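You operate a simulated robot arm through the tools that you are given. There is no shell and no other tool. Be economical: measure what you need, move in short steps, check, and stop when the job is done.

You are at the controls of a simulated two-armed robot. One attempt, no reset.

## Task
Switch off the mains of vat 3, then rinse its blue propeller and hang it in the right fork.
Fine: mains off before the yellow lever; rinse to and fro in the large steel bucket; the fork is on the propeller rack; the yellow lever ends at FREE; the arm stays.

It is judged by the outcome, as a careful person would: the job done as asked, and still so three seconds after it is handed in. It fails if anything else is knocked over, pushed out of place, dropped, spilled or broken.

## Robot
Two 7-joint arms with two-finger parallel grippers on one trunk, on a base that drives. Base frame: it is fixed to the floor where the robot stands at the start and does not move with it; the origin is under the middle of the robot, x ahead of it, y to its left, z up. Units: mm, degrees, N and s.
The left shoulder is at the start at [50, 168, 1007], the right one opposite. With the tool pointing down near the work surface each hand reaches from about 100 to 300 mm from the robot's upright axis, wherever it stands, measured 20 degrees to its own side. Places, roughly: black dial of vat three [700, -100, 500]; black lever of vat three [700, 0, 900]; blue propeller [3250, 6750, 500]; draped cloth [7500, 4000, 1000]; large red button of the left control box [5800, 4500, 1600]; large red button of the right control box [8500, 3100, 1600]; large red button of vat three [700, -200, 700]; large red button of vat two [-400, 1500, 700]; large steel bucket [800, -500, 200]; lever with the yellow ball on the stirrer of vat 3 [1700, -500, 1400]; main switch of vat three [600, 0, 700]; right fork of the propeller rack [300, 200, 800]; stirrer of vat three [1700, -300, 1300]; white propeller [3000, 7000, 500]. Payload 1.57 kg a hand.
Tool frame (each hand has its own): the origin (TCP) lies between the finger pads and is the grasp point; the fingertips stand 30 mm ahead of it; z points along the fingers, y is the line along which they close. The gripper opens to 80 mm. The fingers are 17 mm wide and 12 mm thick; the gripper's body (40 by 82 mm) begins 80 mm behind the TCP.
Orientation is that of the tool frame in the base frame, as a unit quaternion [x, y, z, w]. With the fingers straight down and closing along the base's y, the tool's x points along the base's -x, its y along +y and its z along -z.

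## Interface
- The arms move only by the tool apply_moves. It takes "left_moves", "right_moves" or both (then of equal length, played together; a hand with none holds still); each is a list of rows, each a list of 7 numbers: the turn, a rotation vector about the base's x, y, z in degrees, then the shift along the base's x, y, z in mm, then the opening in per cent of the stroke, from 0 (shut) to 100 (fully open). In form: [[ax, ay, az, tx, ty, tz, jaw], ...]. A call has 1 to 8 rows; each row shifts and turns the commanded pose from where the row before left it. A row lasts 0.2 s, in which the tool goes at most 50 mm and 8.6 degrees; a call with a longer step from one row to the next is refused whole, and so is a gripper value outside its range. A pose out of reach is approached as far as the arm can. The call stops where the force on the tool passes 90 N (or 10 N more than at its start, if that is more) or the arm is blocked; 0.2 s more then pass. The fingers move at their own pace (about 45 mm/s each) and stop on an object; they squeeze with about 30 N. The grip force told is the motor's: it shows also when the fingers shut on nothing. Time passes only in rows, and 0.2 s behind the last, so rows that do not move let the fingers close. It gives the time, the measured TCP pose, the force on the tool (base axes), the opening and the grip force at its end, in the units of the frame above (readings bear some noise), with the torque about the TCP (base axes, N m) and any sound that the robot's microphone picked up.
- Cameras (640 x 400 px; columns grow to the right, rows downward): "scene" is now at [115.6, 31, 1204.9]; the picture's right is [0.40, -0.92, 0.00], its down [-0.63, -0.28, -0.73] and it looks along [0.67, 0.29, -0.69] (base axes); focal length 214 px, centre (320, 200). "left" rides on the left gripper at [72, 7, -122] in its tool frame; the picture's right is [-0.09, 1.00, 0.00], its down [-0.84, -0.08, -0.54] and it looks along [-0.54, -0.05, 0.84] (tool axes); focal length 238 px, centre (320, 200). "right" rides on the right gripper at [72, -7, -122] in its tool frame; the picture's right is [0.09, 1.00, 0.00], its down [-0.84, 0.08, -0.54] and it looks along [-0.54, 0.05, 0.84] (tool axes); focal length 238 px, centre (320, 200). There is no depth. A picture from a camera that has moved, and an enlarged one, comes with that camera's place and axes in the base frame and with its lens.
- capture(camera): a new picture of that camera. It takes no simulated time.
- lift_body(by): slides the trunk up (or, below 0, down) by that many mm; the arms and the scene camera ride with it, the base frame stays. It gives what a move gives, with no picture.
- drive_base(legs): drives the robot by 1 to 6 legs, each [ahead, left, turn to the left] in mm, mm and degrees, along the robot's own axes; the way and the turn of a leg run together, so that a leg with both is an arc; at most 1500 mm and 180 degrees a leg. The arms and the cameras ride along, it lands a little off, and it stops where it bumps. It gives what a move gives.
- head_to(pan, tilt): turns the head with the scene camera to pan (to the left, within 80 degrees either way) and tilt (down, from -29 to 69), counted from straight ahead of the robot. It gives what a move gives.
- inspect(camera, box): a new picture of the part [left, top, right, bottom] of that camera's present view, enlarged. It takes no simulated time.
- close_job(): hands the job in; it is judged then, once.

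Go step by step. Nothing tells you exact positions but the pictures and the camera data: compare them with the known pose of the tool, close in by small moves and look again before you grip or let go. The budget is 120 turns and 108 pictures, counting those below and the enlarged ones. Unless the task says otherwise, let go and move clear before handing in.

The tools are called by a JSON object that holds its "method" and its "body". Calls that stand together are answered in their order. apply_moves: Moves the arms, as the interface text tells. Its arguments: {"type":"object","properties":{"left_moves":{"type":"array","items":{"type":"array","items":{"type":"number"}}},"right_moves":{"type":"array","items":{"type":"array","items":{"type":"number"}}}},"required":[]} The other tools are called the same way: lift_body (by) slides the trunk up or down; drive_base (legs) drives the base; head_to (pan, tilt) turns the head that bears the scene camera; capture (camera) takes a picture; inspect (camera, box) takes an enlarged picture of a part of a camera's view; close_job () hands the job in.

At the start:

```text
time_s: 0.0
left_tcp_pos: [439.7, 177.6, 1049.4]
left_orientation: [0.0, 1.0, 0.001, 0.0]
left_ft_force: [-0.4, 0.0, -0.7]
left_torque: [0.01, -0.01, -0.01]
left_opening: 80.0
left_grip_force: 0.1
right_tcp_pos: [373.8, -168.4, 1078.8]
right_orientation: [0.0, 1.0, 0.0, 0.0]
right_ft_force: [0.5, 0.4, 0.7]
right_torque: [0.02, 0.01, -0.02]
right_opening: 80.3
right_grip_force: 0.0
trunk travel left (down, up): [-175.0, 268.0]
robot x, y, heading: [-2.4, -0.9, -0.1]
head pan, tilt: [23.7, 43.4]
```

scene: 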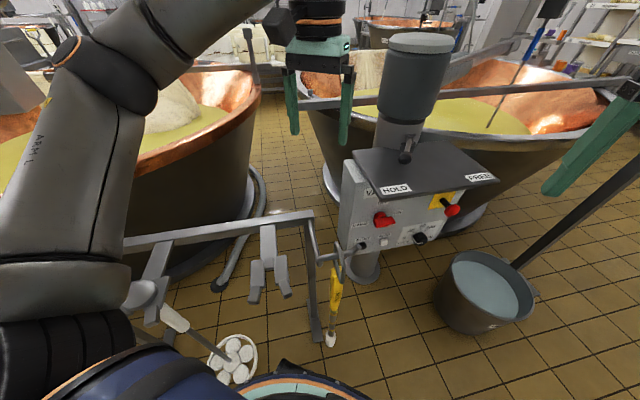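
right: 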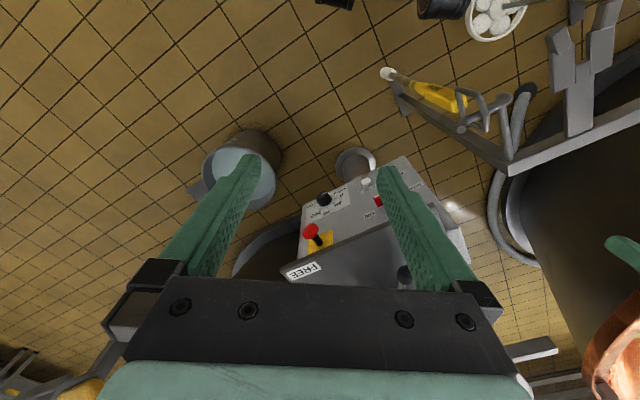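
left: 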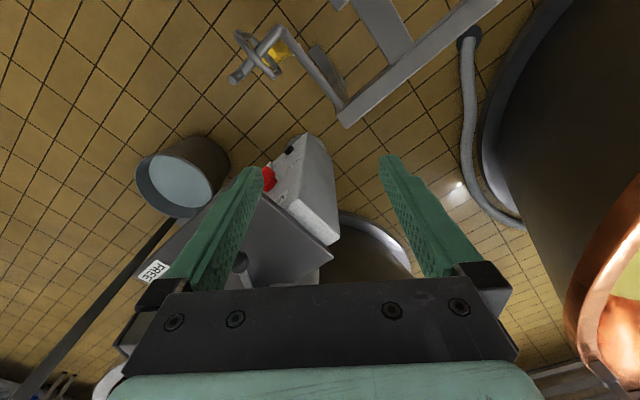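

I see vat 3's control post ahead with a red switch, a red button and a dial, the bucket to the right and the fork rack at the left. I'll look closer and look around before moving.

{"method": "inspect", "body": {"camera": "scene", "box": [320, 130, 520, 290]}}

{"method": "head_to", "body": {"pan": -15, "tilt": 10}}

{"method": "capture", "body": {"camera": "scene"}}

```text
2.50 times, centred on (420, 210) of scene
camera zoom: at [115.6, 31.0, 1204.9], right [0.4, -0.92, 0.0], down [-0.63, -0.28, -0.73], along [0.67, 0.29, -0.69], focal length 536 px, centre (70, 175)
```

zoom: 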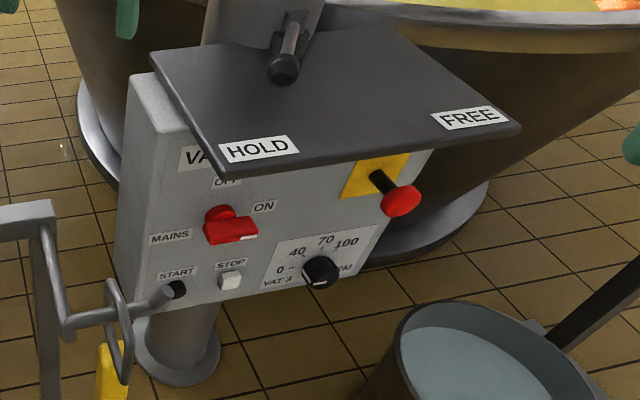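

```text
time_s: 1.1
left_tcp_pos: [439.4, 179.7, 1049.7]
left_orientation: [0.0, 1.0, 0.0, 0.001]
left_ft_force: [-0.7, 0.8, 0.4]
left_torque: [-0.03, -0.02, 0.0]
left_opening: 80.0
left_grip_force: 0.0
right_tcp_pos: [374.5, -169.5, 1079.0]
right_orientation: [0.0, 1.0, 0.0, 0.0]
right_ft_force: [-0.1, 0.4, 0.3]
right_torque: [0.0, 0.01, -0.01]
right_opening: 80.0
right_grip_force: 0.0
trunk travel left (down, up): [-175.0, 268.0]
robot x, y, heading: [-1.6, -1.7, 0.2]
head pan, tilt: [-15.0, 10.0]
```

```text
103 pictures are left
camera scene: at [129.8, -26.2, 1257.5], right [-0.26, -0.97, 0.0], down [-0.17, 0.04, -0.98], along [0.95, -0.25, -0.17], focal length 214 px, centre (320, 200)
```

scene: 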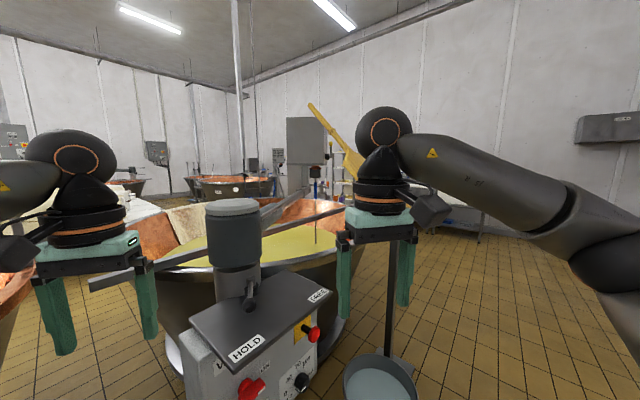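

The stirrer head sits out on the vat beam, ahead and to the right. I'll enlarge it, and check the dial side.

{"method": "inspect", "body": {"camera": "scene", "box": [250, 90, 370, 270]}}

{"method": "head_to", "body": {"pan": 50, "tilt": 45}}

{"method": "capture", "body": {"camera": "scene"}}

```text
2.22 times, centred on (310, 180) of scene
camera zoom: at [129.8, -26.2, 1257.5], right [-0.26, -0.97, 0.0], down [-0.17, 0.04, -0.98], along [0.95, -0.25, -0.17], focal length 477 px, centre (342, 244)
```

zoom: 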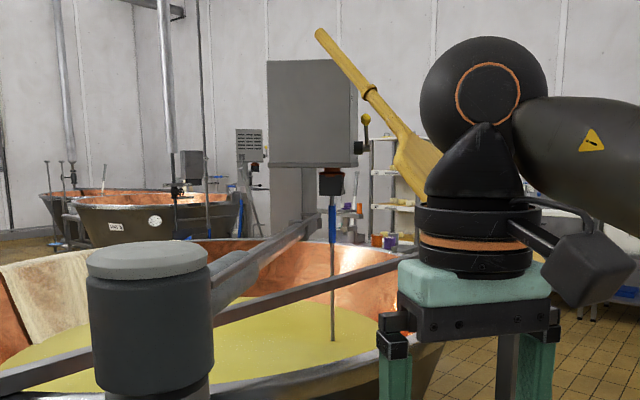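

```text
time_s: 2.4
left_tcp_pos: [439.7, 179.4, 1049.1]
left_orientation: [0.0, 1.0, 0.0, -0.001]
left_ft_force: [0.1, 0.4, -0.2]
left_torque: [0.0, 0.02, -0.01]
left_opening: 80.2
left_grip_force: 0.1
right_tcp_pos: [374.2, -168.8, 1080.8]
right_orientation: [0.0, 1.0, 0.0, -0.001]
right_ft_force: [-0.1, -0.4, 0.3]
right_torque: [0.02, -0.02, 0.0]
right_opening: 80.0
right_grip_force: 0.1
trunk travel left (down, up): [-175.0, 268.0]
robot x, y, heading: [1.1, 2.1, 0.2]
head pan, tilt: [50.0, 45.0]
```

```text
101 pictures are left
camera scene: at [92.3, 60.1, 1202.6], right [0.77, -0.64, 0.0], down [-0.45, -0.54, -0.71], along [0.46, 0.54, -0.71], focal length 214 px, centre (320, 200)
```

scene: 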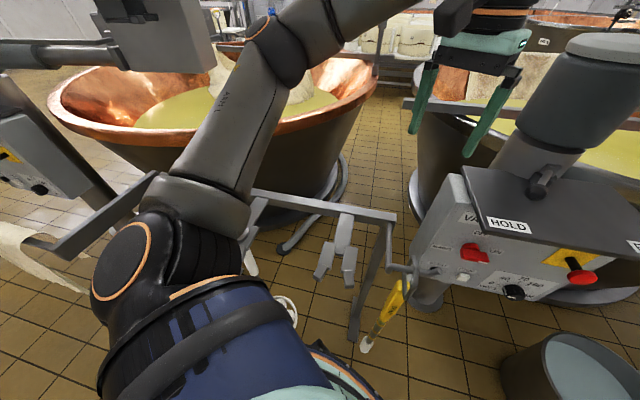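

The switch triangulates to about (612, 28, 690), on a face that seems yawed to the robot's right. I'll look straight down ahead to map the rack, box and floor clearance.

{"method": "head_to", "body": {"pan": 10, "tilt": 62}}

{"method": "capture", "body": {"camera": "scene"}}

{"method": "inspect", "body": {"camera": "right", "box": [260, 120, 500, 290]}}

```text
time_s: 3.5
left_tcp_pos: [439.2, 178.6, 1049.8]
left_orientation: [0.0, 1.0, 0.0, 0.001]
left_ft_force: [0.2, 0.4, 0.4]
left_torque: [-0.02, -0.01, 0.0]
left_opening: 80.0
left_grip_force: 0.1
right_tcp_pos: [374.7, -169.6, 1079.7]
right_orientation: [0.0, 1.0, 0.0, 0.0]
right_ft_force: [0.4, 0.0, -1.0]
right_torque: [0.03, 0.0, -0.01]
right_opening: 79.8
right_grip_force: 0.1
trunk travel left (down, up): [-175.0, 268.0]
robot x, y, heading: [-1.5, 3.3, -0.1]
head pan, tilt: [10.0, 62.0]
```

```text
100 pictures are left
camera scene: at [103.4, 9.0, 1180.8], right [0.17, -0.98, 0.0], down [-0.87, -0.15, -0.47], along [0.46, 0.08, -0.88], focal length 214 px, centre (320, 200)
```

scene: 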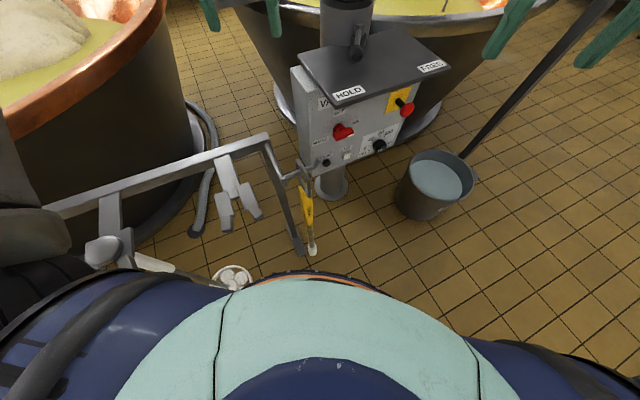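

```text
2.35 times, centred on (380, 205) of right
camera zoom: at [303.1, -176.2, 1201.9], right [-0.09, 1.0, 0.0], down [0.84, 0.08, 0.54], along [0.54, 0.05, -0.84], focal length 561 px, centre (179, 188)
```

zoom: 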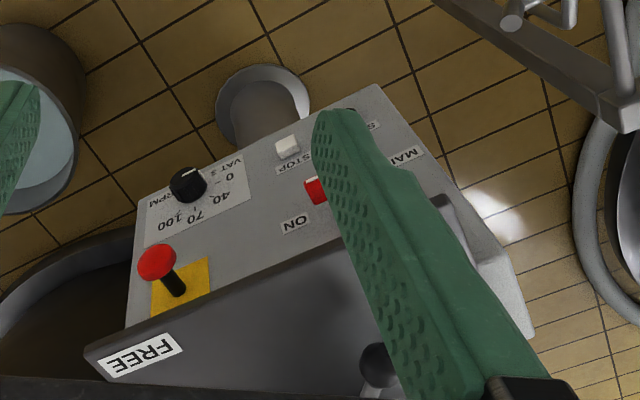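

The box face looks vertical, its outward normal about (-0.82, -0.57), with the switch near (630, 25, 650). I'll drive a little right and turn to face it squarely.

{"method": "drive_base", "body": {"legs": [[60, -170, 0], [0, 0, 35]]}}

{"method": "head_to", "body": {"pan": -10, "tilt": 45}}

{"method": "capture", "body": {"camera": "scene"}}

{"method": "capture", "body": {"camera": "right"}}

```text
time_s: 7.3
left_tcp_pos: [312.1, 230.4, 1049.3]
left_orientation: [-0.307, 0.952, -0.001, 0.0]
left_ft_force: [0.6, -0.3, 0.0]
left_torque: [0.01, -0.01, 0.01]
left_opening: 80.1
left_grip_force: 0.1
right_tcp_pos: [462.8, -91.1, 1079.5]
right_orientation: [-0.306, 0.952, 0.0, 0.0]
right_ft_force: [0.0, -0.2, -0.2]
right_torque: [-0.01, 0.01, -0.01]
right_opening: 80.0
right_grip_force: 0.0
trunk travel left (down, up): [-175.0, 268.0]
robot x, y, heading: [59.6, -171.9, 35.8]
head pan, tilt: [10.0, 62.0]
```

```text
time_s: 8.2
left_tcp_pos: [312.4, 229.2, 1049.1]
left_orientation: [-0.307, 0.952, 0.0, 0.0]
left_ft_force: [-0.7, -0.6, -0.1]
left_torque: [0.0, -0.01, 0.01]
left_opening: 80.1
left_grip_force: 0.2
right_tcp_pos: [462.6, -90.4, 1079.3]
right_orientation: [-0.307, 0.952, 0.0, -0.001]
right_ft_force: [0.2, -0.2, -0.5]
right_torque: [0.0, -0.01, -0.02]
right_opening: 80.0
right_grip_force: 0.0
trunk travel left (down, up): [-175.0, 268.0]
robot x, y, heading: [60.8, -172.9, 35.8]
head pan, tilt: [-10.0, 45.0]
```

```text
98 pictures are left
camera scene: at [165.3, -115.5, 1202.5], right [0.43, -0.9, 0.0], down [-0.64, -0.31, -0.71], along [0.64, 0.31, -0.71], focal length 214 px, centre (320, 200)
```

scene: 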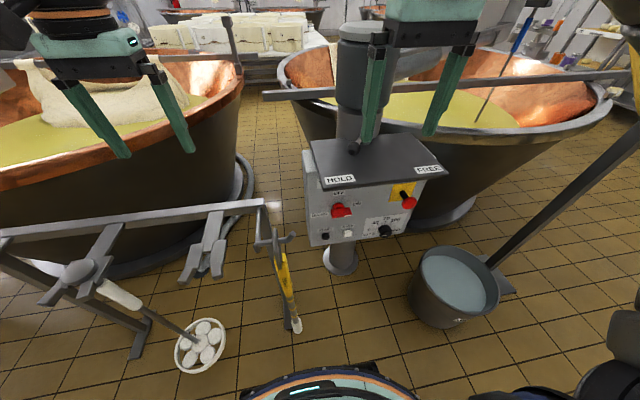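

```text
97 pictures are left
camera right: at [408.4, -138.5, 1201.8], right [-0.66, 0.75, 0.0], down [0.63, 0.55, 0.54], along [0.41, 0.36, -0.84], focal length 238 px, centre (320, 200)
```

right: 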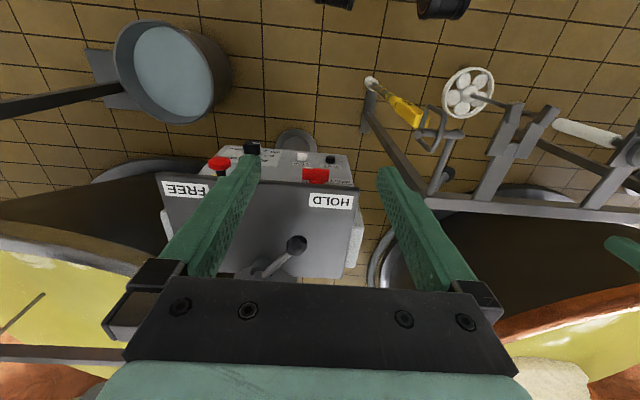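

The switch handle is now well fixed at about (613, 24, 689), standing some 30 mm off the face plane. I'll enlarge it to see its shape.

{"method": "inspect", "body": {"camera": "scene", "box": [300, 180, 380, 240]}}

{"method": "inspect", "body": {"camera": "scene", "box": [160, 190, 300, 290]}}

```text
6.67 times, centred on (340, 210) of scene
camera zoom: at [165.3, -115.5, 1202.5], right [0.43, -0.9, 0.0], down [-0.64, -0.31, -0.71], along [0.64, 0.31, -0.71], focal length 1430 px, centre (187, 133)
```

zoom: 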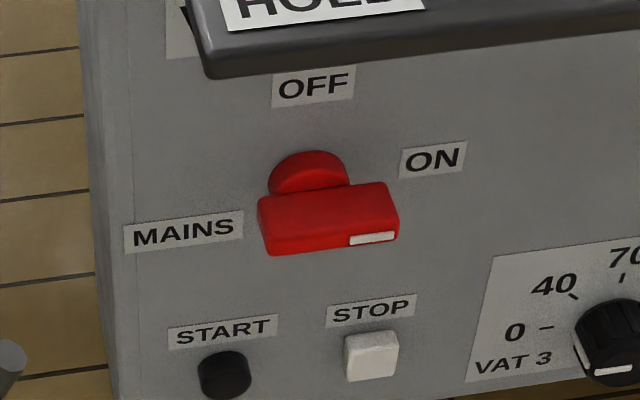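

```text
4.00 times, centred on (230, 240) of scene
camera zoom: at [165.3, -115.5, 1202.5], right [0.43, -0.9, 0.0], down [-0.64, -0.31, -0.71], along [0.64, 0.31, -0.71], focal length 858 px, centre (680, 40)
```

zoom: 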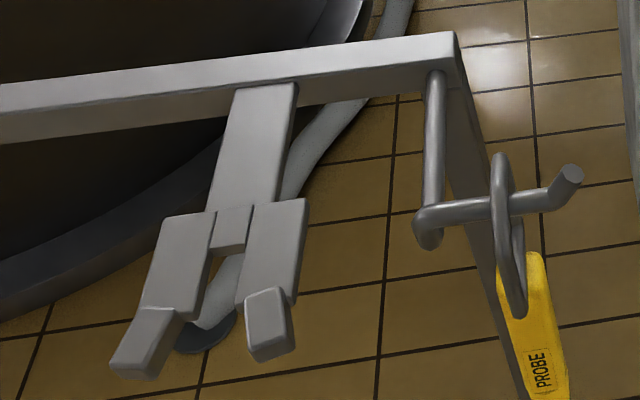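

The knob is a bar, centre about (609, 25, 685), pointing at ON; OFF is a quarter turn anticlockwise. I'll bring the right hand in front of it, fingers forward and closing vertically, in two calls.

{"method": "apply_moves", "body": {"right_moves": [[6.448, -1.044, -4.619, 1, 0, -26, 100], [6.448, -1.044, -4.619, 1, 0, -26, 100], [6.448, -1.044, -4.619, 1, 0, -26, 100], [6.448, -1.044, -4.619, 1, 0, -26, 100], [6.448, -1.044, -4.619, 1, 0, -26, 100], [6.448, -1.044, -4.619, 1, 0, -26, 100], [6.448, -1.044, -4.619, 1, 0, -26, 100], [6.448, -1.044, -4.619, 1, 0, -26, 100]]}}

{"method": "capture", "body": {"camera": "scene"}}

```text
time_s: 9.9
left_tcp_pos: [311.5, 229.6, 1049.6]
left_orientation: [-0.308, 0.951, 0.0, 0.0]
left_ft_force: [0.1, -0.1, -0.5]
left_torque: [0.02, 0.01, -0.02]
left_opening: 80.0
left_grip_force: 0.1
right_tcp_pos: [499.3, -71.7, 875.2]
right_orientation: [0.031, 0.901, 0.387, 0.196]
right_ft_force: [-0.4, -0.1, -0.8]
right_torque: [0.01, -0.02, 0.0]
right_opening: 79.9
right_grip_force: 0.1
right hand out of reach, approached as far as the arm can: row 7, 8
trunk travel left (down, up): [-175.0, 268.0]
robot x, y, heading: [59.4, -170.9, 35.7]
head pan, tilt: [-10.0, 45.0]
```

```text
94 pictures are left
camera scene: at [165.3, -115.6, 1202.6], right [0.43, -0.9, 0.0], down [-0.64, -0.31, -0.71], along [0.64, 0.31, -0.71], focal length 214 px, centre (320, 200)
```

scene: 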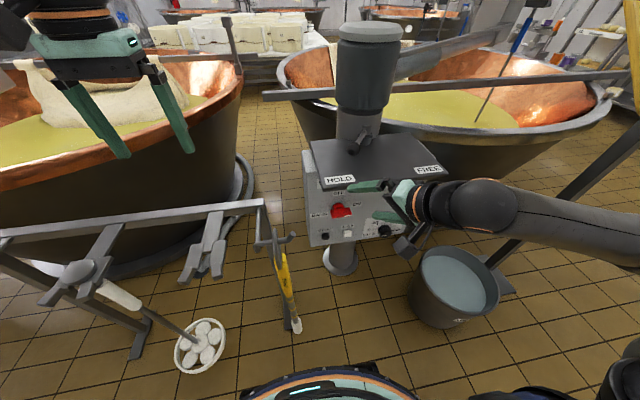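

The hand can't fold that close to the body, so I'll back the robot off 110 mm and continue the turn.

{"method": "drive_base", "body": {"legs": [[-110, 0, -3]]}}

{"method": "apply_moves", "body": {"right_moves": [[0, 0, 0, 0, 0, 0, 100]]}}

```text
time_s: 11.1
left_tcp_pos: [243.4, 154.0, 1050.3]
left_orientation: [-0.282, 0.96, 0.0, 0.0]
left_ft_force: [-1.0, -0.5, -0.4]
left_torque: [0.03, 0.01, 0.04]
left_opening: 80.2
left_grip_force: 0.1
right_tcp_pos: [414.6, -157.4, 876.2]
right_orientation: [0.054, 0.9, 0.381, 0.207]
right_ft_force: [-0.3, -1.0, -0.9]
right_torque: [0.0, 0.0, -0.02]
right_opening: 80.0
right_grip_force: 0.0
trunk travel left (down, up): [-175.0, 268.0]
robot x, y, heading: [-27.7, -234.2, 32.8]
head pan, tilt: [-10.0, 45.0]
```

```text
time_s: 11.5
left_tcp_pos: [243.0, 154.1, 1050.2]
left_orientation: [-0.281, 0.96, 0.0, 0.0]
left_ft_force: [-0.2, -0.5, -0.7]
left_torque: [0.02, -0.02, 0.01]
left_opening: 79.9
left_grip_force: 0.0
right_tcp_pos: [415.0, -156.2, 876.6]
right_orientation: [0.055, 0.9, 0.38, 0.206]
right_ft_force: [0.1, 0.1, 0.6]
right_torque: [0.01, -0.01, 0.01]
right_opening: 80.2
right_grip_force: 0.0
trunk travel left (down, up): [-175.0, 268.0]
robot x, y, heading: [-27.2, -237.3, 32.5]
head pan, tilt: [-10.0, 45.0]
```

Commands restart from the measured pose. Now the remaining 56° of turn while moving to the pre-grasp point in front of the switch.

{"method": "apply_moves", "body": {"right_moves": [[6.37, -1.41, -4.65, 12, 10, -27.6, 100], [6.37, -1.41, -4.65, 12, 10, -27.6, 100], [6.37, -1.41, -4.65, 12, 10, -27.6, 100], [6.37, -1.41, -4.65, 12, 16, -27.6, 100], [6.37, -1.41, -4.65, 12, 16, -27.6, 100], [6.37, -1.41, -4.65, 12, 16, -27.6, 100], [6.37, -1.41, -4.65, 12, 17, -27.6, 100]]}}

{"method": "capture", "body": {"camera": "scene"}}

{"method": "capture", "body": {"camera": "right"}}

```text
time_s: 13.1
left_tcp_pos: [242.4, 154.4, 1050.8]
left_orientation: [-0.282, 0.959, 0.0, 0.0]
left_ft_force: [0.1, -1.2, -0.4]
left_torque: [0.01, 0.0, -0.02]
left_opening: 79.8
left_grip_force: 0.0
right_tcp_pos: [429.0, -126.1, 828.9]
right_orientation: [0.115, 0.844, 0.464, 0.243]
right_ft_force: [0.1, -0.1, 0.6]
right_torque: [0.02, -0.01, 0.01]
right_opening: 80.3
right_grip_force: 0.1
right hand out of reach, approached as far as the arm can: row 2, 3, 4, 5, 6, 7
trunk travel left (down, up): [-175.0, 268.0]
robot x, y, heading: [-28.3, -235.1, 32.6]
head pan, tilt: [-10.0, 45.0]
```

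```text
93 pictures are left
camera scene: at [78.2, -182.6, 1202.6], right [0.39, -0.92, 0.0], down [-0.65, -0.27, -0.71], along [0.65, 0.27, -0.71], focal length 214 px, centre (320, 200)
```

scene: 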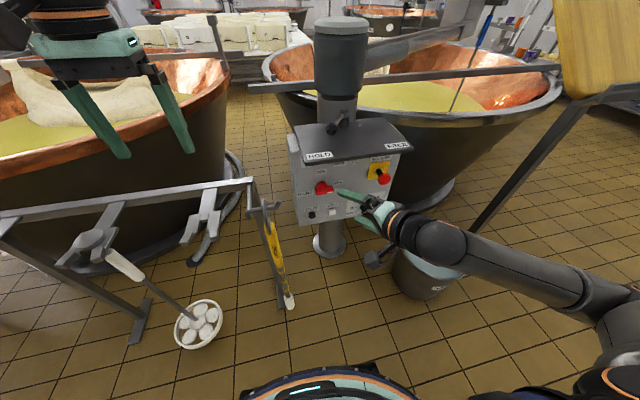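

```text
92 pictures are left
camera right: at [305.1, -188.1, 857.7], right [-0.11, 0.58, 0.81], down [0.43, -0.7, 0.56], along [0.89, 0.41, -0.17], focal length 238 px, centre (320, 200)
```

right: 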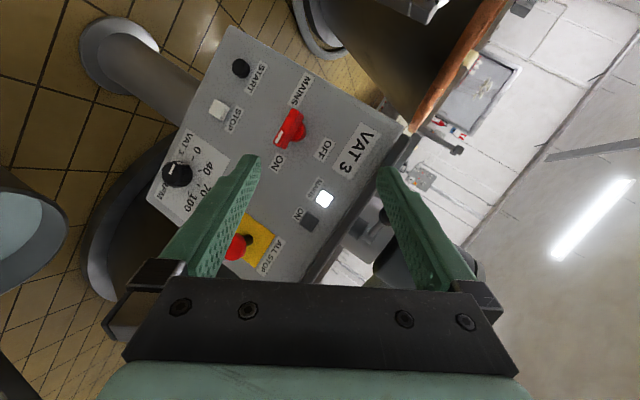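

That wrist roll is out of reach. A simpler way is to keep the hand unrolled, fingers shut and pitched slightly down, and push the left end of the bar down and round. I'll turn to that posture.

{"method": "apply_moves", "body": {"right_moves": [[-5.26, -6.01, 1.03, 0, 5, 0, 50], [-5.26, -6.01, 1.03, 0, 5, 0, 0], [-5.26, -6.01, 1.03, 5, 10, -10, 0], [-5.26, -6.01, 1.03, 5, 15, -10, 0], [-5.26, -6.01, 1.03, 10, 15, -10, 0], [-5.26, -6.01, 1.03, 10, 15, -15, 0], [-5.26, -6.01, 1.03, 10, 15, -15, 0], [-5.26, -6.01, 1.03, 10, 15, -15, 0]]}}

{"method": "capture", "body": {"camera": "right"}}

```text
time_s: 14.9
left_tcp_pos: [242.4, 152.9, 1050.3]
left_orientation: [-0.281, 0.96, 0.001, 0.0]
left_ft_force: [0.5, -0.9, 0.4]
left_torque: [0.03, -0.02, 0.0]
left_opening: 79.9
left_grip_force: 0.1
right_tcp_pos: [504.6, -200.5, 697.5]
right_orientation: [-0.203, 0.799, 0.235, 0.514]
right_ft_force: [0.3, 0.0, -1.6]
right_torque: [0.0, 0.01, 0.03]
right_opening: 0.1
right_grip_force: 21.5
right hand out of reach, approached as far as the arm can: row 2, 3, 4, 5, 7, 8
trunk travel left (down, up): [-175.0, 268.0]
robot x, y, heading: [-33.1, -233.8, 32.9]
head pan, tilt: [-10.0, 45.0]
```

```text
91 pictures are left
camera right: at [391.7, -283.9, 675.5], right [-0.6, 0.8, 0.08], down [-0.11, -0.18, 0.98], along [0.79, 0.58, 0.2], focal length 238 px, centre (320, 200)
```

right: 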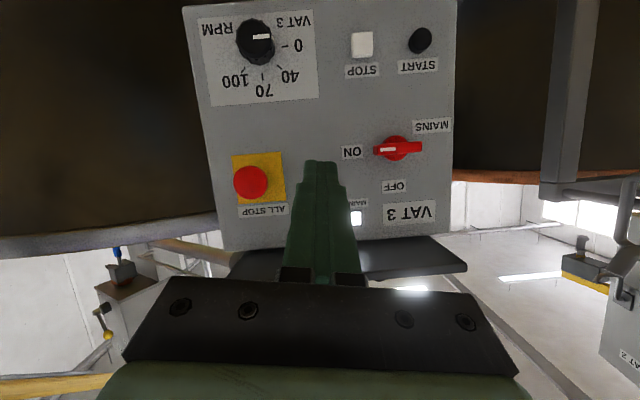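

The hand is oriented well and the view of the panel is square: the mains bar points at ON. I'll shift the base left so the hand lines up with the switch.

{"method": "drive_base", "body": {"legs": [[0, 165, 0]]}}

{"method": "capture", "body": {"camera": "right"}}

{"method": "capture", "body": {"camera": "scene"}}

```text
time_s: 17.0
left_tcp_pos: [156.6, 291.1, 1049.0]
left_orientation: [-0.28, 0.96, 0.0, 0.0]
left_ft_force: [-0.1, -0.1, -0.2]
left_torque: [0.01, 0.01, 0.0]
left_opening: 80.2
left_grip_force: 0.1
right_tcp_pos: [415.2, -64.6, 698.0]
right_orientation: [-0.201, 0.8, 0.234, 0.514]
right_ft_force: [-0.5, -0.4, 0.2]
right_torque: [0.0, -0.02, -0.02]
right_opening: 0.1
right_grip_force: 21.0
trunk travel left (down, up): [-175.0, 268.0]
robot x, y, heading: [-120.7, -96.3, 32.7]
head pan, tilt: [-10.0, 45.0]
```

```text
90 pictures are left
camera right: at [302.7, -146.5, 675.9], right [-0.6, 0.8, 0.08], down [-0.11, -0.18, 0.98], along [0.8, 0.57, 0.2], focal length 238 px, centre (320, 200)
```

right: 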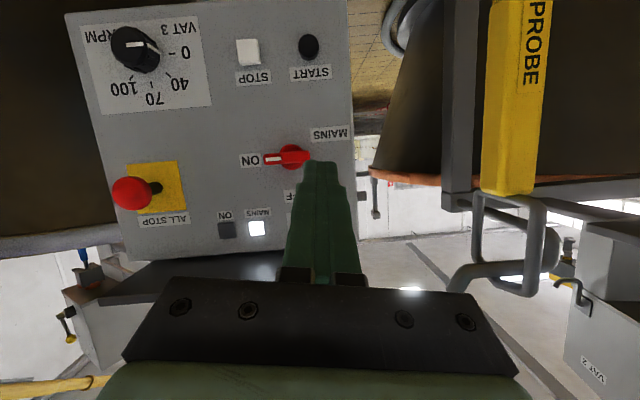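

```text
89 pictures are left
camera scene: at [-9.9, -44.8, 1202.6], right [0.38, -0.92, 0.0], down [-0.65, -0.27, -0.71], along [0.65, 0.27, -0.71], focal length 214 px, centre (320, 200)
```

scene: 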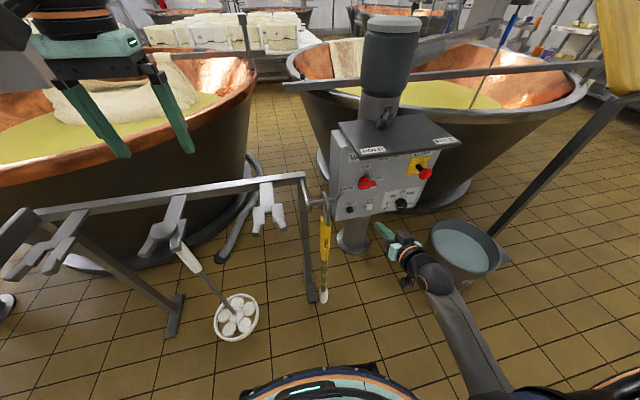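

Fingers are shut and in line; the bar is at about (608, 24, 682). I'll rise slightly and advance to just short of it, above its left end.

{"method": "apply_moves", "body": {"right_moves": [[0, 0, 0, 0, 0, 20, 0], [0, 0, 0, 0, 10, 15, 0], [0, 0, 0, 36, 20, 0, 0], [0, 0, 0, 36, 20, 0, 0], [0, 0, 0, 36, 17, 0, 0], [0, 0, 0, 25, 10, 0, 0]]}}

{"method": "capture", "body": {"camera": "right"}}

{"method": "inspect", "body": {"camera": "scene", "box": [320, 130, 440, 220]}}

```text
time_s: 18.4
left_tcp_pos: [155.6, 290.6, 1049.6]
left_orientation: [-0.28, 0.96, 0.0, 0.0]
left_ft_force: [-0.4, -0.2, 0.2]
left_torque: [0.02, 0.0, -0.05]
left_opening: 79.9
left_grip_force: 0.0
right_tcp_pos: [547.0, 13.5, 731.3]
right_orientation: [-0.201, 0.801, 0.234, 0.514]
right_ft_force: [0.0, -0.7, 0.2]
right_torque: [-0.01, -0.02, 0.01]
right_opening: 0.2
right_grip_force: 21.2
trunk travel left (down, up): [-175.0, 268.0]
robot x, y, heading: [-120.1, -98.3, 32.4]
head pan, tilt: [-10.0, 45.0]
```

```text
88 pictures are left
camera right: at [435.9, -68.8, 710.1], right [-0.6, 0.8, 0.08], down [-0.11, -0.18, 0.98], along [0.8, 0.57, 0.2], focal length 238 px, centre (320, 200)
```

right: 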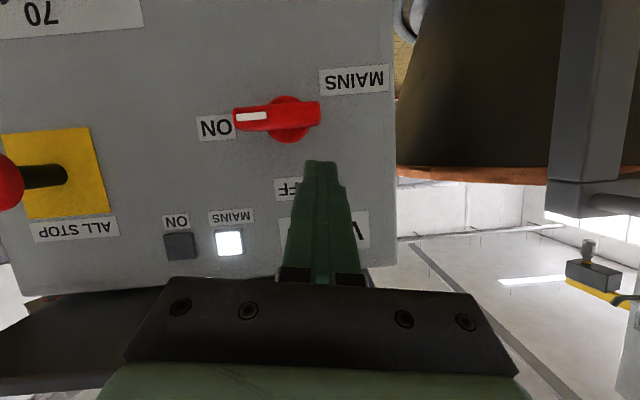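

```text
4.44 times, centred on (380, 175) of scene
camera zoom: at [-9.8, -44.9, 1202.5], right [0.38, -0.92, 0.0], down [-0.65, -0.27, -0.71], along [0.65, 0.27, -0.71], focal length 953 px, centre (53, 311)
```

zoom: 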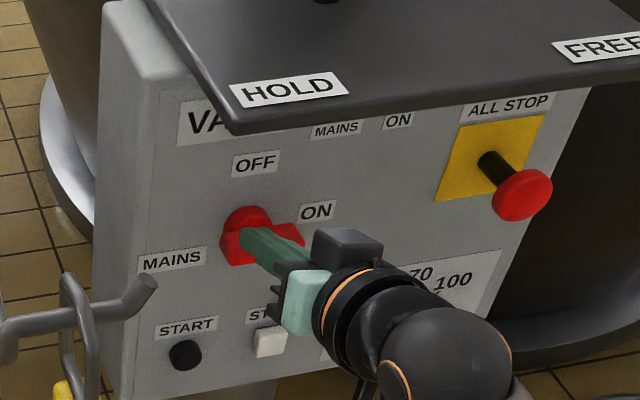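

The fingertip is about 30 mm short of the bar, above its left half. I'll go in beside the top of the bar and check.

{"method": "apply_moves", "body": {"right_moves": [[0, 0, 0, 16, 6, 0, 0], [0, 0, 0, 16, 6, 0, 0]]}}

{"method": "inspect", "body": {"camera": "right", "box": [180, 40, 420, 190]}}

```text
time_s: 19.0
left_tcp_pos: [156.1, 291.9, 1049.6]
left_orientation: [-0.28, 0.96, 0.0, 0.0]
left_ft_force: [0.0, -0.1, -0.7]
left_torque: [0.03, 0.01, 0.0]
left_opening: 79.9
left_grip_force: 0.1
right_tcp_pos: [580.4, 25.8, 732.2]
right_orientation: [-0.2, 0.801, 0.234, 0.513]
right_ft_force: [-0.9, 0.0, -0.2]
right_torque: [0.01, 0.0, -0.01]
right_opening: 0.0
right_grip_force: 21.9
trunk travel left (down, up): [-175.0, 268.0]
robot x, y, heading: [-116.7, -97.1, 32.3]
head pan, tilt: [-10.0, 45.0]
```

```text
2.67 times, centred on (300, 115) of right
camera zoom: at [468.3, -56.8, 710.4], right [-0.6, 0.8, 0.08], down [-0.11, -0.18, 0.98], along [0.8, 0.57, 0.2], focal length 636 px, centre (373, 427)
```

zoom: 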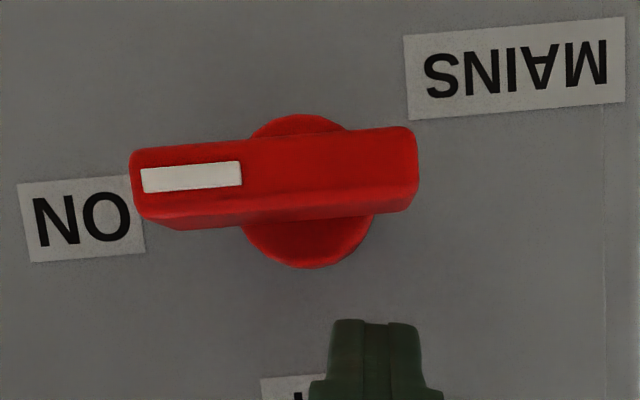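

The fingertip sits above the bar's left end, clear of it. Now push it down and round along the arc.

{"method": "apply_moves", "body": {"right_moves": [[0, 0, 0, -1, 1.5, -16, 0], [0, 0, 0, -3, 4.5, -12, 0], [0, 0, 0, -1, 1.5, -11, 0], [0, 0, 0, 1.6, -2.5, -12, 0], [0, 0, 0, 2.7, -4.2, -9, 0], [0, 0, 0, 2.7, -4.2, -3, 0]]}}

{"method": "capture", "body": {"camera": "right"}}

```text
time_s: 20.4
left_tcp_pos: [153.0, 292.0, 1049.2]
left_orientation: [-0.28, 0.96, -0.001, 0.001]
left_ft_force: [0.5, -0.7, 0.4]
left_torque: [-0.02, 0.0, 0.0]
left_opening: 79.9
left_grip_force: 0.1
right_tcp_pos: [577.2, 29.2, 674.0]
right_orientation: [-0.204, 0.797, 0.24, 0.515]
right_ft_force: [-21.9, 16.4, 8.8]
right_torque: [-0.06, -0.17, 0.18]
right_opening: 0.1
right_grip_force: 20.7
trunk travel left (down, up): [-175.0, 268.0]
robot x, y, heading: [-120.4, -98.0, 32.6]
head pan, tilt: [-10.0, 45.0]
```

```text
85 pictures are left
camera right: at [466.3, -54.7, 650.2], right [-0.61, 0.79, 0.09], down [-0.11, -0.19, 0.97], along [0.79, 0.58, 0.21], focal length 238 px, centre (320, 200)
```

right: 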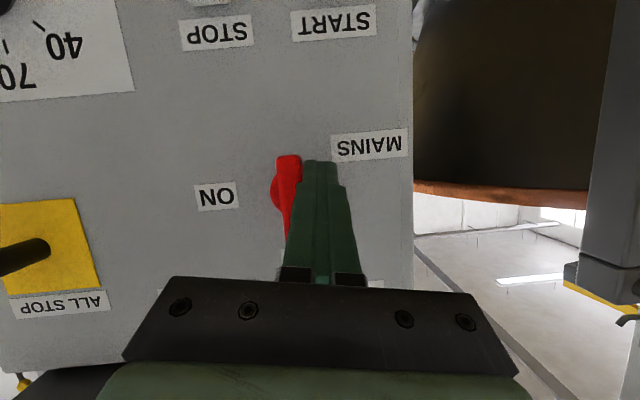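

The bar stands vertical now. I'll slip off to the left, back away and check the panel lamps.

{"method": "apply_moves", "body": {"right_moves": [[0, 0, 0, -9, 12, 0, 0], [0, 0, 0, -30, -22, 8, 0], [0, 0, 0, -30, -22, 5, 0], [0, 0, 0, -30, -25, 0, 0], [0, 0, 0, -30, -28, 0, 0], [0, 0, 0, -30, -30, 0, 0]]}}

{"method": "capture", "body": {"camera": "right"}}

```text
time_s: 21.8
left_tcp_pos: [155.6, 291.6, 1050.4]
left_orientation: [-0.28, 0.96, 0.0, 0.0]
left_ft_force: [1.0, 1.0, 0.5]
left_torque: [-0.03, -0.02, 0.0]
left_opening: 80.1
left_grip_force: 0.1
right_tcp_pos: [422.7, -92.8, 683.1]
right_orientation: [-0.202, 0.8, 0.235, 0.514]
right_ft_force: [-0.5, 0.7, -0.2]
right_torque: [-0.03, -0.02, 0.01]
right_opening: 0.0
right_grip_force: 21.3
trunk travel left (down, up): [-175.0, 268.0]
robot x, y, heading: [-116.5, -93.3, 32.8]
head pan, tilt: [-10.0, 45.0]
```

```text
84 pictures are left
camera right: at [310.6, -176.5, 660.8], right [-0.6, 0.8, 0.08], down [-0.11, -0.18, 0.98], along [0.79, 0.57, 0.2], focal length 238 px, centre (320, 200)
```

right: 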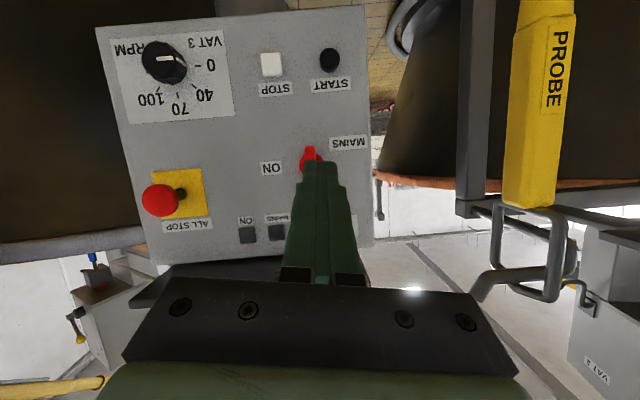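

MAINS lamp is out: mains off. Next, turn back straight, slide right and survey the stirrer and the ways round the bucket.

{"method": "drive_base", "body": {"legs": [[0, 0, -33], [0, -700, 0]]}}

{"method": "head_to", "body": {"pan": 10, "tilt": 20}}

{"method": "capture", "body": {"camera": "scene"}}

```text
time_s: 30.0
left_tcp_pos: [314.8, -623.8, 1049.6]
left_orientation: [0.01, 1.0, 0.0, 0.0]
left_ft_force: [-1.0, 0.0, -0.3]
left_torque: [-0.01, -0.05, -0.03]
left_opening: 79.8
left_grip_force: 0.0
right_tcp_pos: [324.6, -1091.5, 682.9]
right_orientation: [0.039, 0.824, 0.076, 0.559]
right_ft_force: [0.0, 0.7, 0.2]
right_torque: [0.0, -0.02, 0.01]
right_opening: 0.2
right_grip_force: 21.3
trunk travel left (down, up): [-175.0, 268.0]
robot x, y, heading: [-126.8, -795.4, -1.1]
head pan, tilt: [-10.0, 45.0]
```

```text
time_s: 30.9
left_tcp_pos: [313.5, -623.2, 1049.0]
left_orientation: [0.01, 1.0, 0.0, 0.0]
left_ft_force: [-0.4, -0.2, 0.0]
left_torque: [0.02, 0.04, 0.0]
left_opening: 80.0
left_grip_force: 0.0
right_tcp_pos: [322.9, -1092.6, 682.7]
right_orientation: [0.038, 0.824, 0.076, 0.56]
right_ft_force: [-1.1, 0.2, -0.1]
right_torque: [-0.01, 0.0, 0.01]
right_opening: 0.0
right_grip_force: 21.3
trunk travel left (down, up): [-175.0, 268.0]
robot x, y, heading: [-131.3, -790.9, -0.9]
head pan, tilt: [10.0, 20.0]
```

```text
83 pictures are left
camera scene: at [3.3, -782.4, 1241.2], right [0.15, -0.99, 0.0], down [-0.34, -0.05, -0.94], along [0.93, 0.15, -0.34], focal length 214 px, centre (320, 200)
```

scene: 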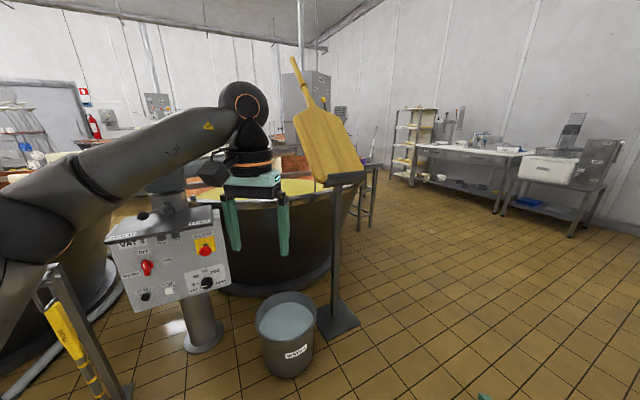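

A paddle on a stand stands at about (1080, -730), beside the bucket. I'll go round it on the right with plenty of room.

{"method": "drive_base", "body": {"legs": [[0, -600, 0], [900, 0, 0]]}}

{"method": "head_to", "body": {"pan": 45, "tilt": 20}}

{"method": "capture", "body": {"camera": "scene"}}

```text
time_s: 41.0
left_tcp_pos: [1199.9, -1251.7, 1048.7]
left_orientation: [0.009, 1.0, 0.001, 0.0]
left_ft_force: [0.2, 0.2, -0.1]
left_torque: [-0.02, 0.0, -0.01]
left_opening: 80.0
left_grip_force: 0.0
right_tcp_pos: [1209.8, -1719.5, 682.5]
right_orientation: [0.038, 0.824, 0.076, 0.56]
right_ft_force: [-0.1, 0.7, 0.0]
right_torque: [-0.02, 0.0, 0.01]
right_opening: 0.0
right_grip_force: 21.1
trunk travel left (down, up): [-175.0, 268.0]
robot x, y, heading: [752.7, -1423.6, -1.3]
head pan, tilt: [10.0, 20.0]
```

```text
time_s: 42.0
left_tcp_pos: [1199.6, -1251.1, 1049.5]
left_orientation: [0.009, 1.0, 0.0, 0.0]
left_ft_force: [-0.4, 0.6, 0.3]
left_torque: [-0.01, -0.01, 0.0]
left_opening: 80.3
left_grip_force: 0.2
right_tcp_pos: [1211.2, -1720.7, 682.8]
right_orientation: [0.037, 0.824, 0.077, 0.56]
right_ft_force: [0.3, -0.1, 0.2]
right_torque: [0.02, 0.01, -0.02]
right_opening: 0.0
right_grip_force: 21.4
trunk travel left (down, up): [-175.0, 268.0]
robot x, y, heading: [757.3, -1424.7, -1.3]
head pan, tilt: [45.0, 20.0]
```

```text
82 pictures are left
camera scene: at [864.6, -1360.4, 1241.2], right [0.69, -0.72, 0.0], down [-0.25, -0.24, -0.94], along [0.68, 0.65, -0.34], focal length 214 px, centre (320, 200)
```

scene: 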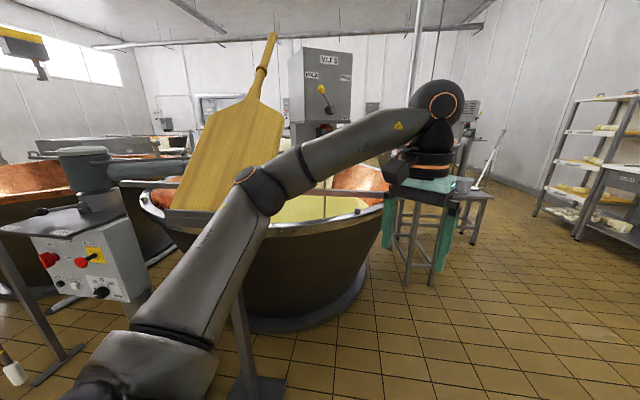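

The stirrer box with the yellow-ball lever shows HOLD and FREE labels on its right-hand face. I'll enlarge it and the stool area.

{"method": "inspect", "body": {"camera": "scene", "box": [270, 40, 390, 220]}}

{"method": "drive_base", "body": {"legs": [[500, 0, 0]]}}

{"method": "head_to", "body": {"pan": 75, "tilt": 15}}

{"method": "capture", "body": {"camera": "scene"}}

```text
2.22 times, centred on (330, 130) of scene
camera zoom: at [864.6, -1360.4, 1241.2], right [0.69, -0.72, 0.0], down [-0.25, -0.24, -0.94], along [0.68, 0.65, -0.34], focal length 477 px, centre (298, 356)
```

zoom: 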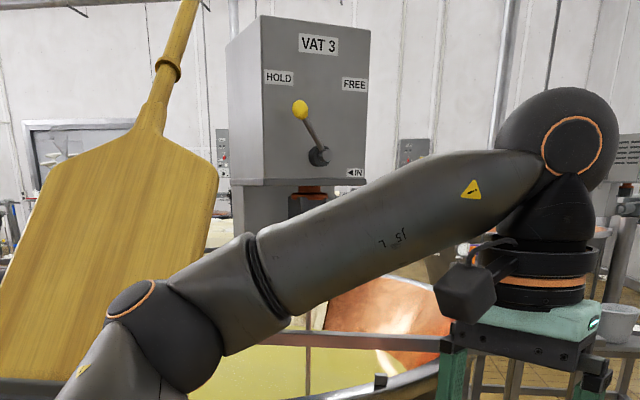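

```text
time_s: 45.0
left_tcp_pos: [1698.1, -1261.3, 1050.0]
left_orientation: [0.01, 1.0, 0.0, 0.0]
left_ft_force: [-0.3, -0.5, -0.2]
left_torque: [-0.02, -0.04, -0.01]
left_opening: 80.0
left_grip_force: 0.0
right_tcp_pos: [1707.4, -1730.7, 683.2]
right_orientation: [0.039, 0.824, 0.075, 0.56]
right_ft_force: [0.0, 0.4, 0.5]
right_torque: [-0.03, 0.01, 0.0]
right_opening: 0.0
right_grip_force: 20.7
trunk travel left (down, up): [-175.0, 268.0]
robot x, y, heading: [1252.2, -1430.0, -1.4]
head pan, tilt: [45.0, 20.0]
```

```text
time_s: 45.9
left_tcp_pos: [1698.0, -1261.6, 1049.6]
left_orientation: [0.009, 1.0, 0.0, 0.0]
left_ft_force: [0.0, 0.0, 0.4]
left_torque: [0.04, 0.0, -0.02]
left_opening: 80.1
left_grip_force: 0.0
right_tcp_pos: [1707.2, -1730.0, 681.4]
right_orientation: [0.04, 0.825, 0.075, 0.559]
right_ft_force: [-0.6, 0.0, -0.7]
right_torque: [0.0, -0.01, 0.0]
right_opening: 0.0
right_grip_force: 21.1
trunk travel left (down, up): [-175.0, 268.0]
robot x, y, heading: [1255.1, -1432.2, -1.2]
head pan, tilt: [75.0, 15.0]
```

```text
80 pictures are left
camera scene: at [1321.1, -1344.9, 1249.4], right [0.96, -0.28, 0.0], down [-0.07, -0.25, -0.97], along [0.27, 0.93, -0.26], focal length 214 px, centre (320, 200)
```

scene: 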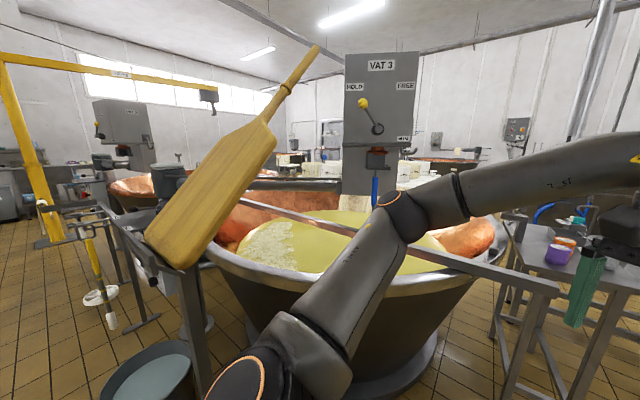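

The lever ball is at about (1718, -549, 1393), pivot about (1803, -529, 1306), with HOLD at left and FREE at right on the face toward -y. I'll move on a bit and turn to face it.

{"method": "drive_base", "body": {"legs": [[330, 0, 0], [0, 0, 91]]}}

{"method": "head_to", "body": {"pan": -15, "tilt": 20}}

{"method": "capture", "body": {"camera": "scene"}}

```text
time_s: 52.0
left_tcp_pos: [1390.8, -1004.9, 1050.1]
left_orientation: [0.719, -0.695, 0.0, 0.001]
left_ft_force: [-0.4, -0.6, 0.4]
left_torque: [0.01, 0.01, 0.01]
left_opening: 80.0
left_grip_force: 0.1
right_tcp_pos: [1858.2, -970.7, 682.4]
right_orientation: [-0.572, 0.595, 0.458, 0.33]
right_ft_force: [-0.3, 0.0, -0.2]
right_torque: [0.02, 0.02, -0.01]
right_opening: 0.2
right_grip_force: 21.4
trunk travel left (down, up): [-175.0, 268.0]
robot x, y, heading: [1586.0, -1437.1, 92.0]
head pan, tilt: [75.0, 15.0]
```

```text
time_s: 53.7
left_tcp_pos: [1390.6, -1004.8, 1049.9]
left_orientation: [0.719, -0.695, 0.0, -0.001]
left_ft_force: [-0.5, 0.0, 0.1]
left_torque: [0.01, 0.02, 0.0]
left_opening: 80.1
left_grip_force: 0.1
right_tcp_pos: [1858.0, -970.8, 683.5]
right_orientation: [-0.571, 0.595, 0.458, 0.331]
right_ft_force: [0.1, 0.0, -0.4]
right_torque: [0.02, 0.01, 0.02]
right_opening: 0.1
right_grip_force: 21.4
trunk travel left (down, up): [-175.0, 268.0]
robot x, y, heading: [1584.6, -1437.0, 92.0]
head pan, tilt: [-15.0, 20.0]
```

```text
79 pictures are left
camera scene: at [1603.5, -1309.5, 1241.2], right [0.97, -0.23, 0.0], down [-0.08, -0.33, -0.94], along [0.21, 0.92, -0.34], focal length 214 px, centre (320, 200)
```

scene: 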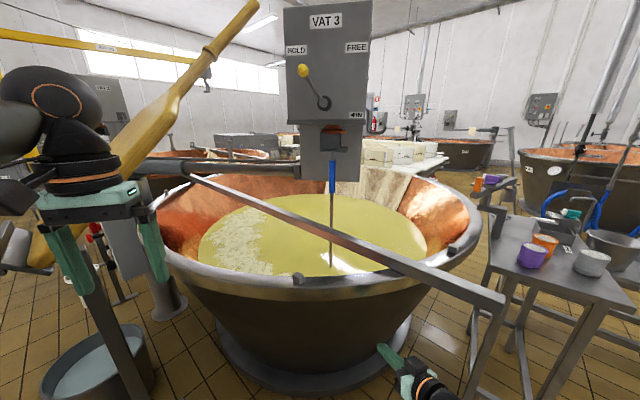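

Now the stirrer, blue shaft and a bar across the vat are clear. I'll enlarge the shaft region and the box.

{"method": "inspect", "body": {"camera": "scene", "box": [270, 110, 400, 290]}}

{"method": "inspect", "body": {"camera": "scene", "box": [270, 0, 390, 130]}}

{"method": "inspect", "body": {"camera": "scene", "box": [380, 160, 640, 360]}}

```text
2.22 times, centred on (335, 200) of scene
camera zoom: at [1603.5, -1309.5, 1241.2], right [0.97, -0.23, 0.0], down [-0.08, -0.33, -0.94], along [0.21, 0.92, -0.34], focal length 477 px, centre (287, 200)
```

zoom: 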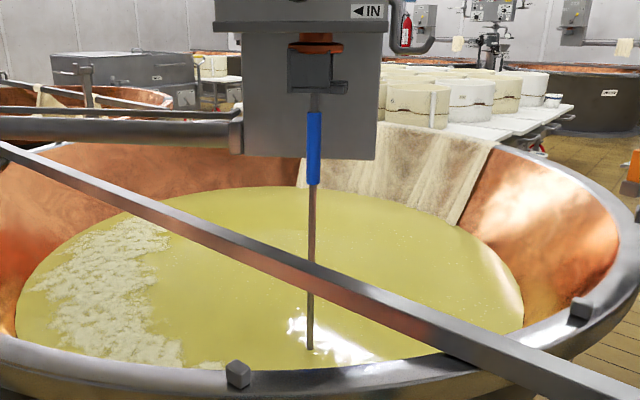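

```text
3.08 times, centred on (330, 65) of scene
camera zoom: at [1603.5, -1309.5, 1241.2], right [0.97, -0.23, 0.0], down [-0.08, -0.33, -0.94], along [0.21, 0.92, -0.34], focal length 660 px, centre (289, 615)
```

zoom: 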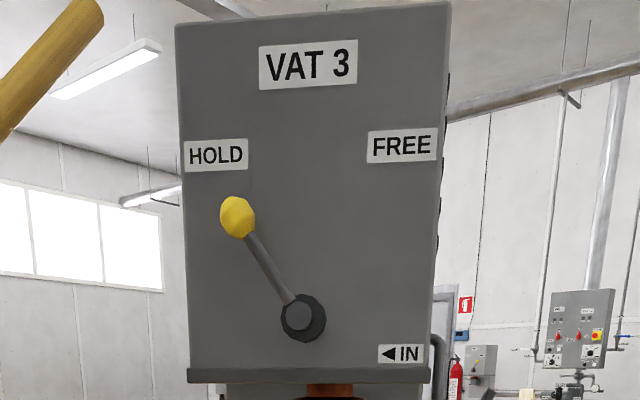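

```text
2.00 times, centred on (510, 260) of scene
camera zoom: at [1603.5, -1309.5, 1241.2], right [0.97, -0.23, 0.0], down [-0.08, -0.33, -0.94], along [0.21, 0.92, -0.34], focal length 429 px, centre (-60, 80)
```

zoom: 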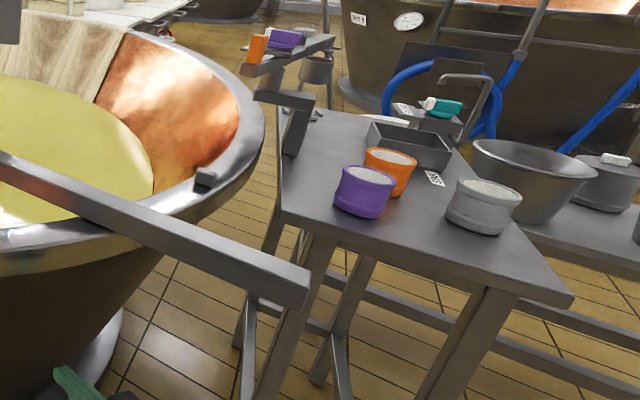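

The propeller hangs by a blue sleeve (about x 1855, y -450, z 965–1095) under a socket; a bar crosses the vat at z≈905 on the near-left side. I'll raise the trunk and the right hand before moving closer.

{"method": "lift_body", "body": {"by": 200}}

{"method": "apply_moves", "body": {"right_moves": [[0, 0, 0, 0, -10, 35, 100], [0, 0, 0, 0, -10, 35, 100], [0, 0, 0, 0, -10, 35, 100], [0, 0, 0, 0, -10, 35, 100], [0, 0, 0, 0, 0, 30, 100], [0, 0, 0, 0, 0, 30, 100]]}}

{"method": "capture", "body": {"camera": "scene"}}

```text
time_s: 55.9
left_tcp_pos: [1391.6, -1004.6, 1250.6]
left_orientation: [0.719, -0.695, 0.0, 0.0]
left_ft_force: [0.1, -0.4, -0.1]
left_torque: [0.0, 0.01, -0.01]
left_opening: 80.2
left_grip_force: 0.1
right_tcp_pos: [1857.1, -970.0, 882.5]
right_orientation: [-0.571, 0.595, 0.458, 0.331]
right_ft_force: [0.3, 0.3, 0.0]
right_torque: [-0.01, 0.01, 0.03]
right_opening: 0.0
right_grip_force: 21.2
trunk travel left (down, up): [-375.0, 68.0]
robot x, y, heading: [1580.4, -1435.6, 91.9]
head pan, tilt: [-15.0, 20.0]
```

```text
time_s: 57.3
left_tcp_pos: [1390.7, -1005.3, 1249.1]
left_orientation: [0.719, -0.695, 0.0, 0.0]
left_ft_force: [-0.4, -0.6, -1.2]
left_torque: [-0.01, 0.0, -0.01]
left_opening: 80.0
left_grip_force: 0.2
right_tcp_pos: [1864.0, -992.1, 1074.0]
right_orientation: [-0.573, 0.595, 0.458, 0.328]
right_ft_force: [0.8, -0.7, 0.0]
right_torque: [-0.01, 0.01, 0.0]
right_opening: 80.0
right_grip_force: 0.1
right hand out of reach, approached as far as the arm can: row 5, 6
trunk travel left (down, up): [-375.0, 68.0]
robot x, y, heading: [1584.1, -1434.4, 91.8]
head pan, tilt: [-15.0, 20.0]
```

```text
75 pictures are left
camera scene: at [1603.5, -1309.4, 1441.2], right [0.97, -0.23, 0.0], down [-0.08, -0.33, -0.94], along [0.21, 0.92, -0.34], focal length 214 px, centre (320, 200)
```

scene: 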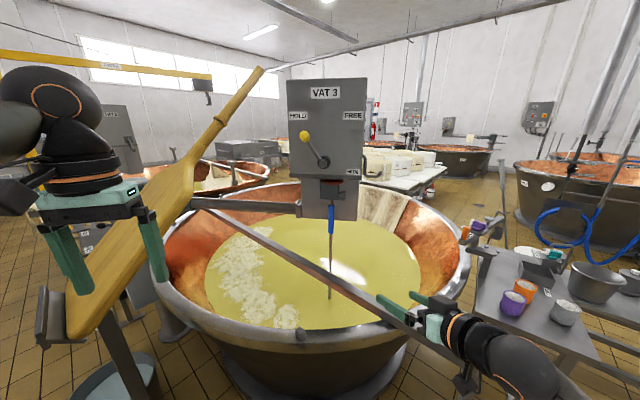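

I'll check where the right elbow sits relative to the bar's end.

{"method": "head_to", "body": {"pan": -50, "tilt": 45}}

{"method": "capture", "body": {"camera": "scene"}}

{"method": "capture", "body": {"camera": "right"}}

```text
time_s: 58.3
left_tcp_pos: [1389.9, -1005.8, 1249.5]
left_orientation: [0.719, -0.695, -0.001, -0.001]
left_ft_force: [0.6, 0.0, 0.4]
left_torque: [0.0, -0.01, -0.01]
left_opening: 80.0
left_grip_force: 0.0
right_tcp_pos: [1865.9, -992.0, 1072.5]
right_orientation: [-0.571, 0.595, 0.458, 0.331]
right_ft_force: [-0.5, -0.1, 0.0]
right_torque: [0.02, -0.03, -0.02]
right_opening: 80.3
right_grip_force: 0.0
trunk travel left (down, up): [-375.0, 68.0]
robot x, y, heading: [1587.2, -1438.6, 92.0]
head pan, tilt: [-50.0, 45.0]
```

```text
74 pictures are left
camera scene: at [1642.9, -1345.8, 1402.6], right [0.67, -0.74, 0.0], down [-0.53, -0.47, -0.71], along [0.53, 0.47, -0.71], focal length 214 px, centre (320, 200)
```

scene: 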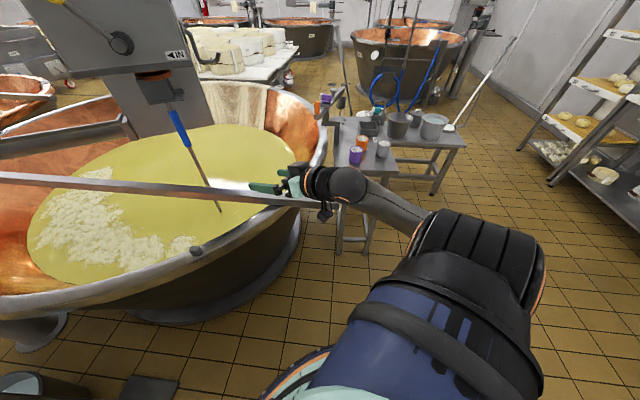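

```text
73 pictures are left
camera right: at [1879.0, -1131.0, 1050.5], right [-0.99, -0.11, 0.08], down [0.1, -0.19, 0.98], along [-0.09, 0.98, 0.2], focal length 238 px, centre (320, 200)
```

right: 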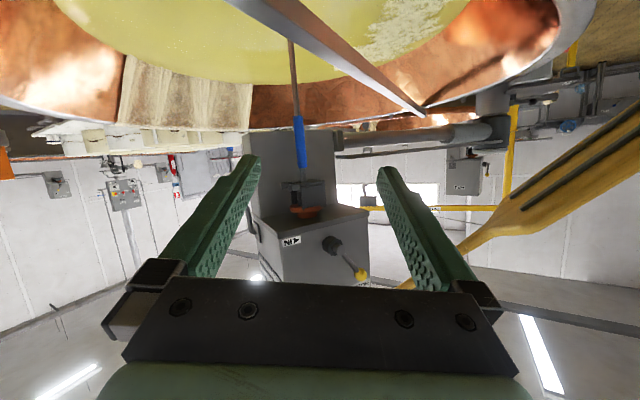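

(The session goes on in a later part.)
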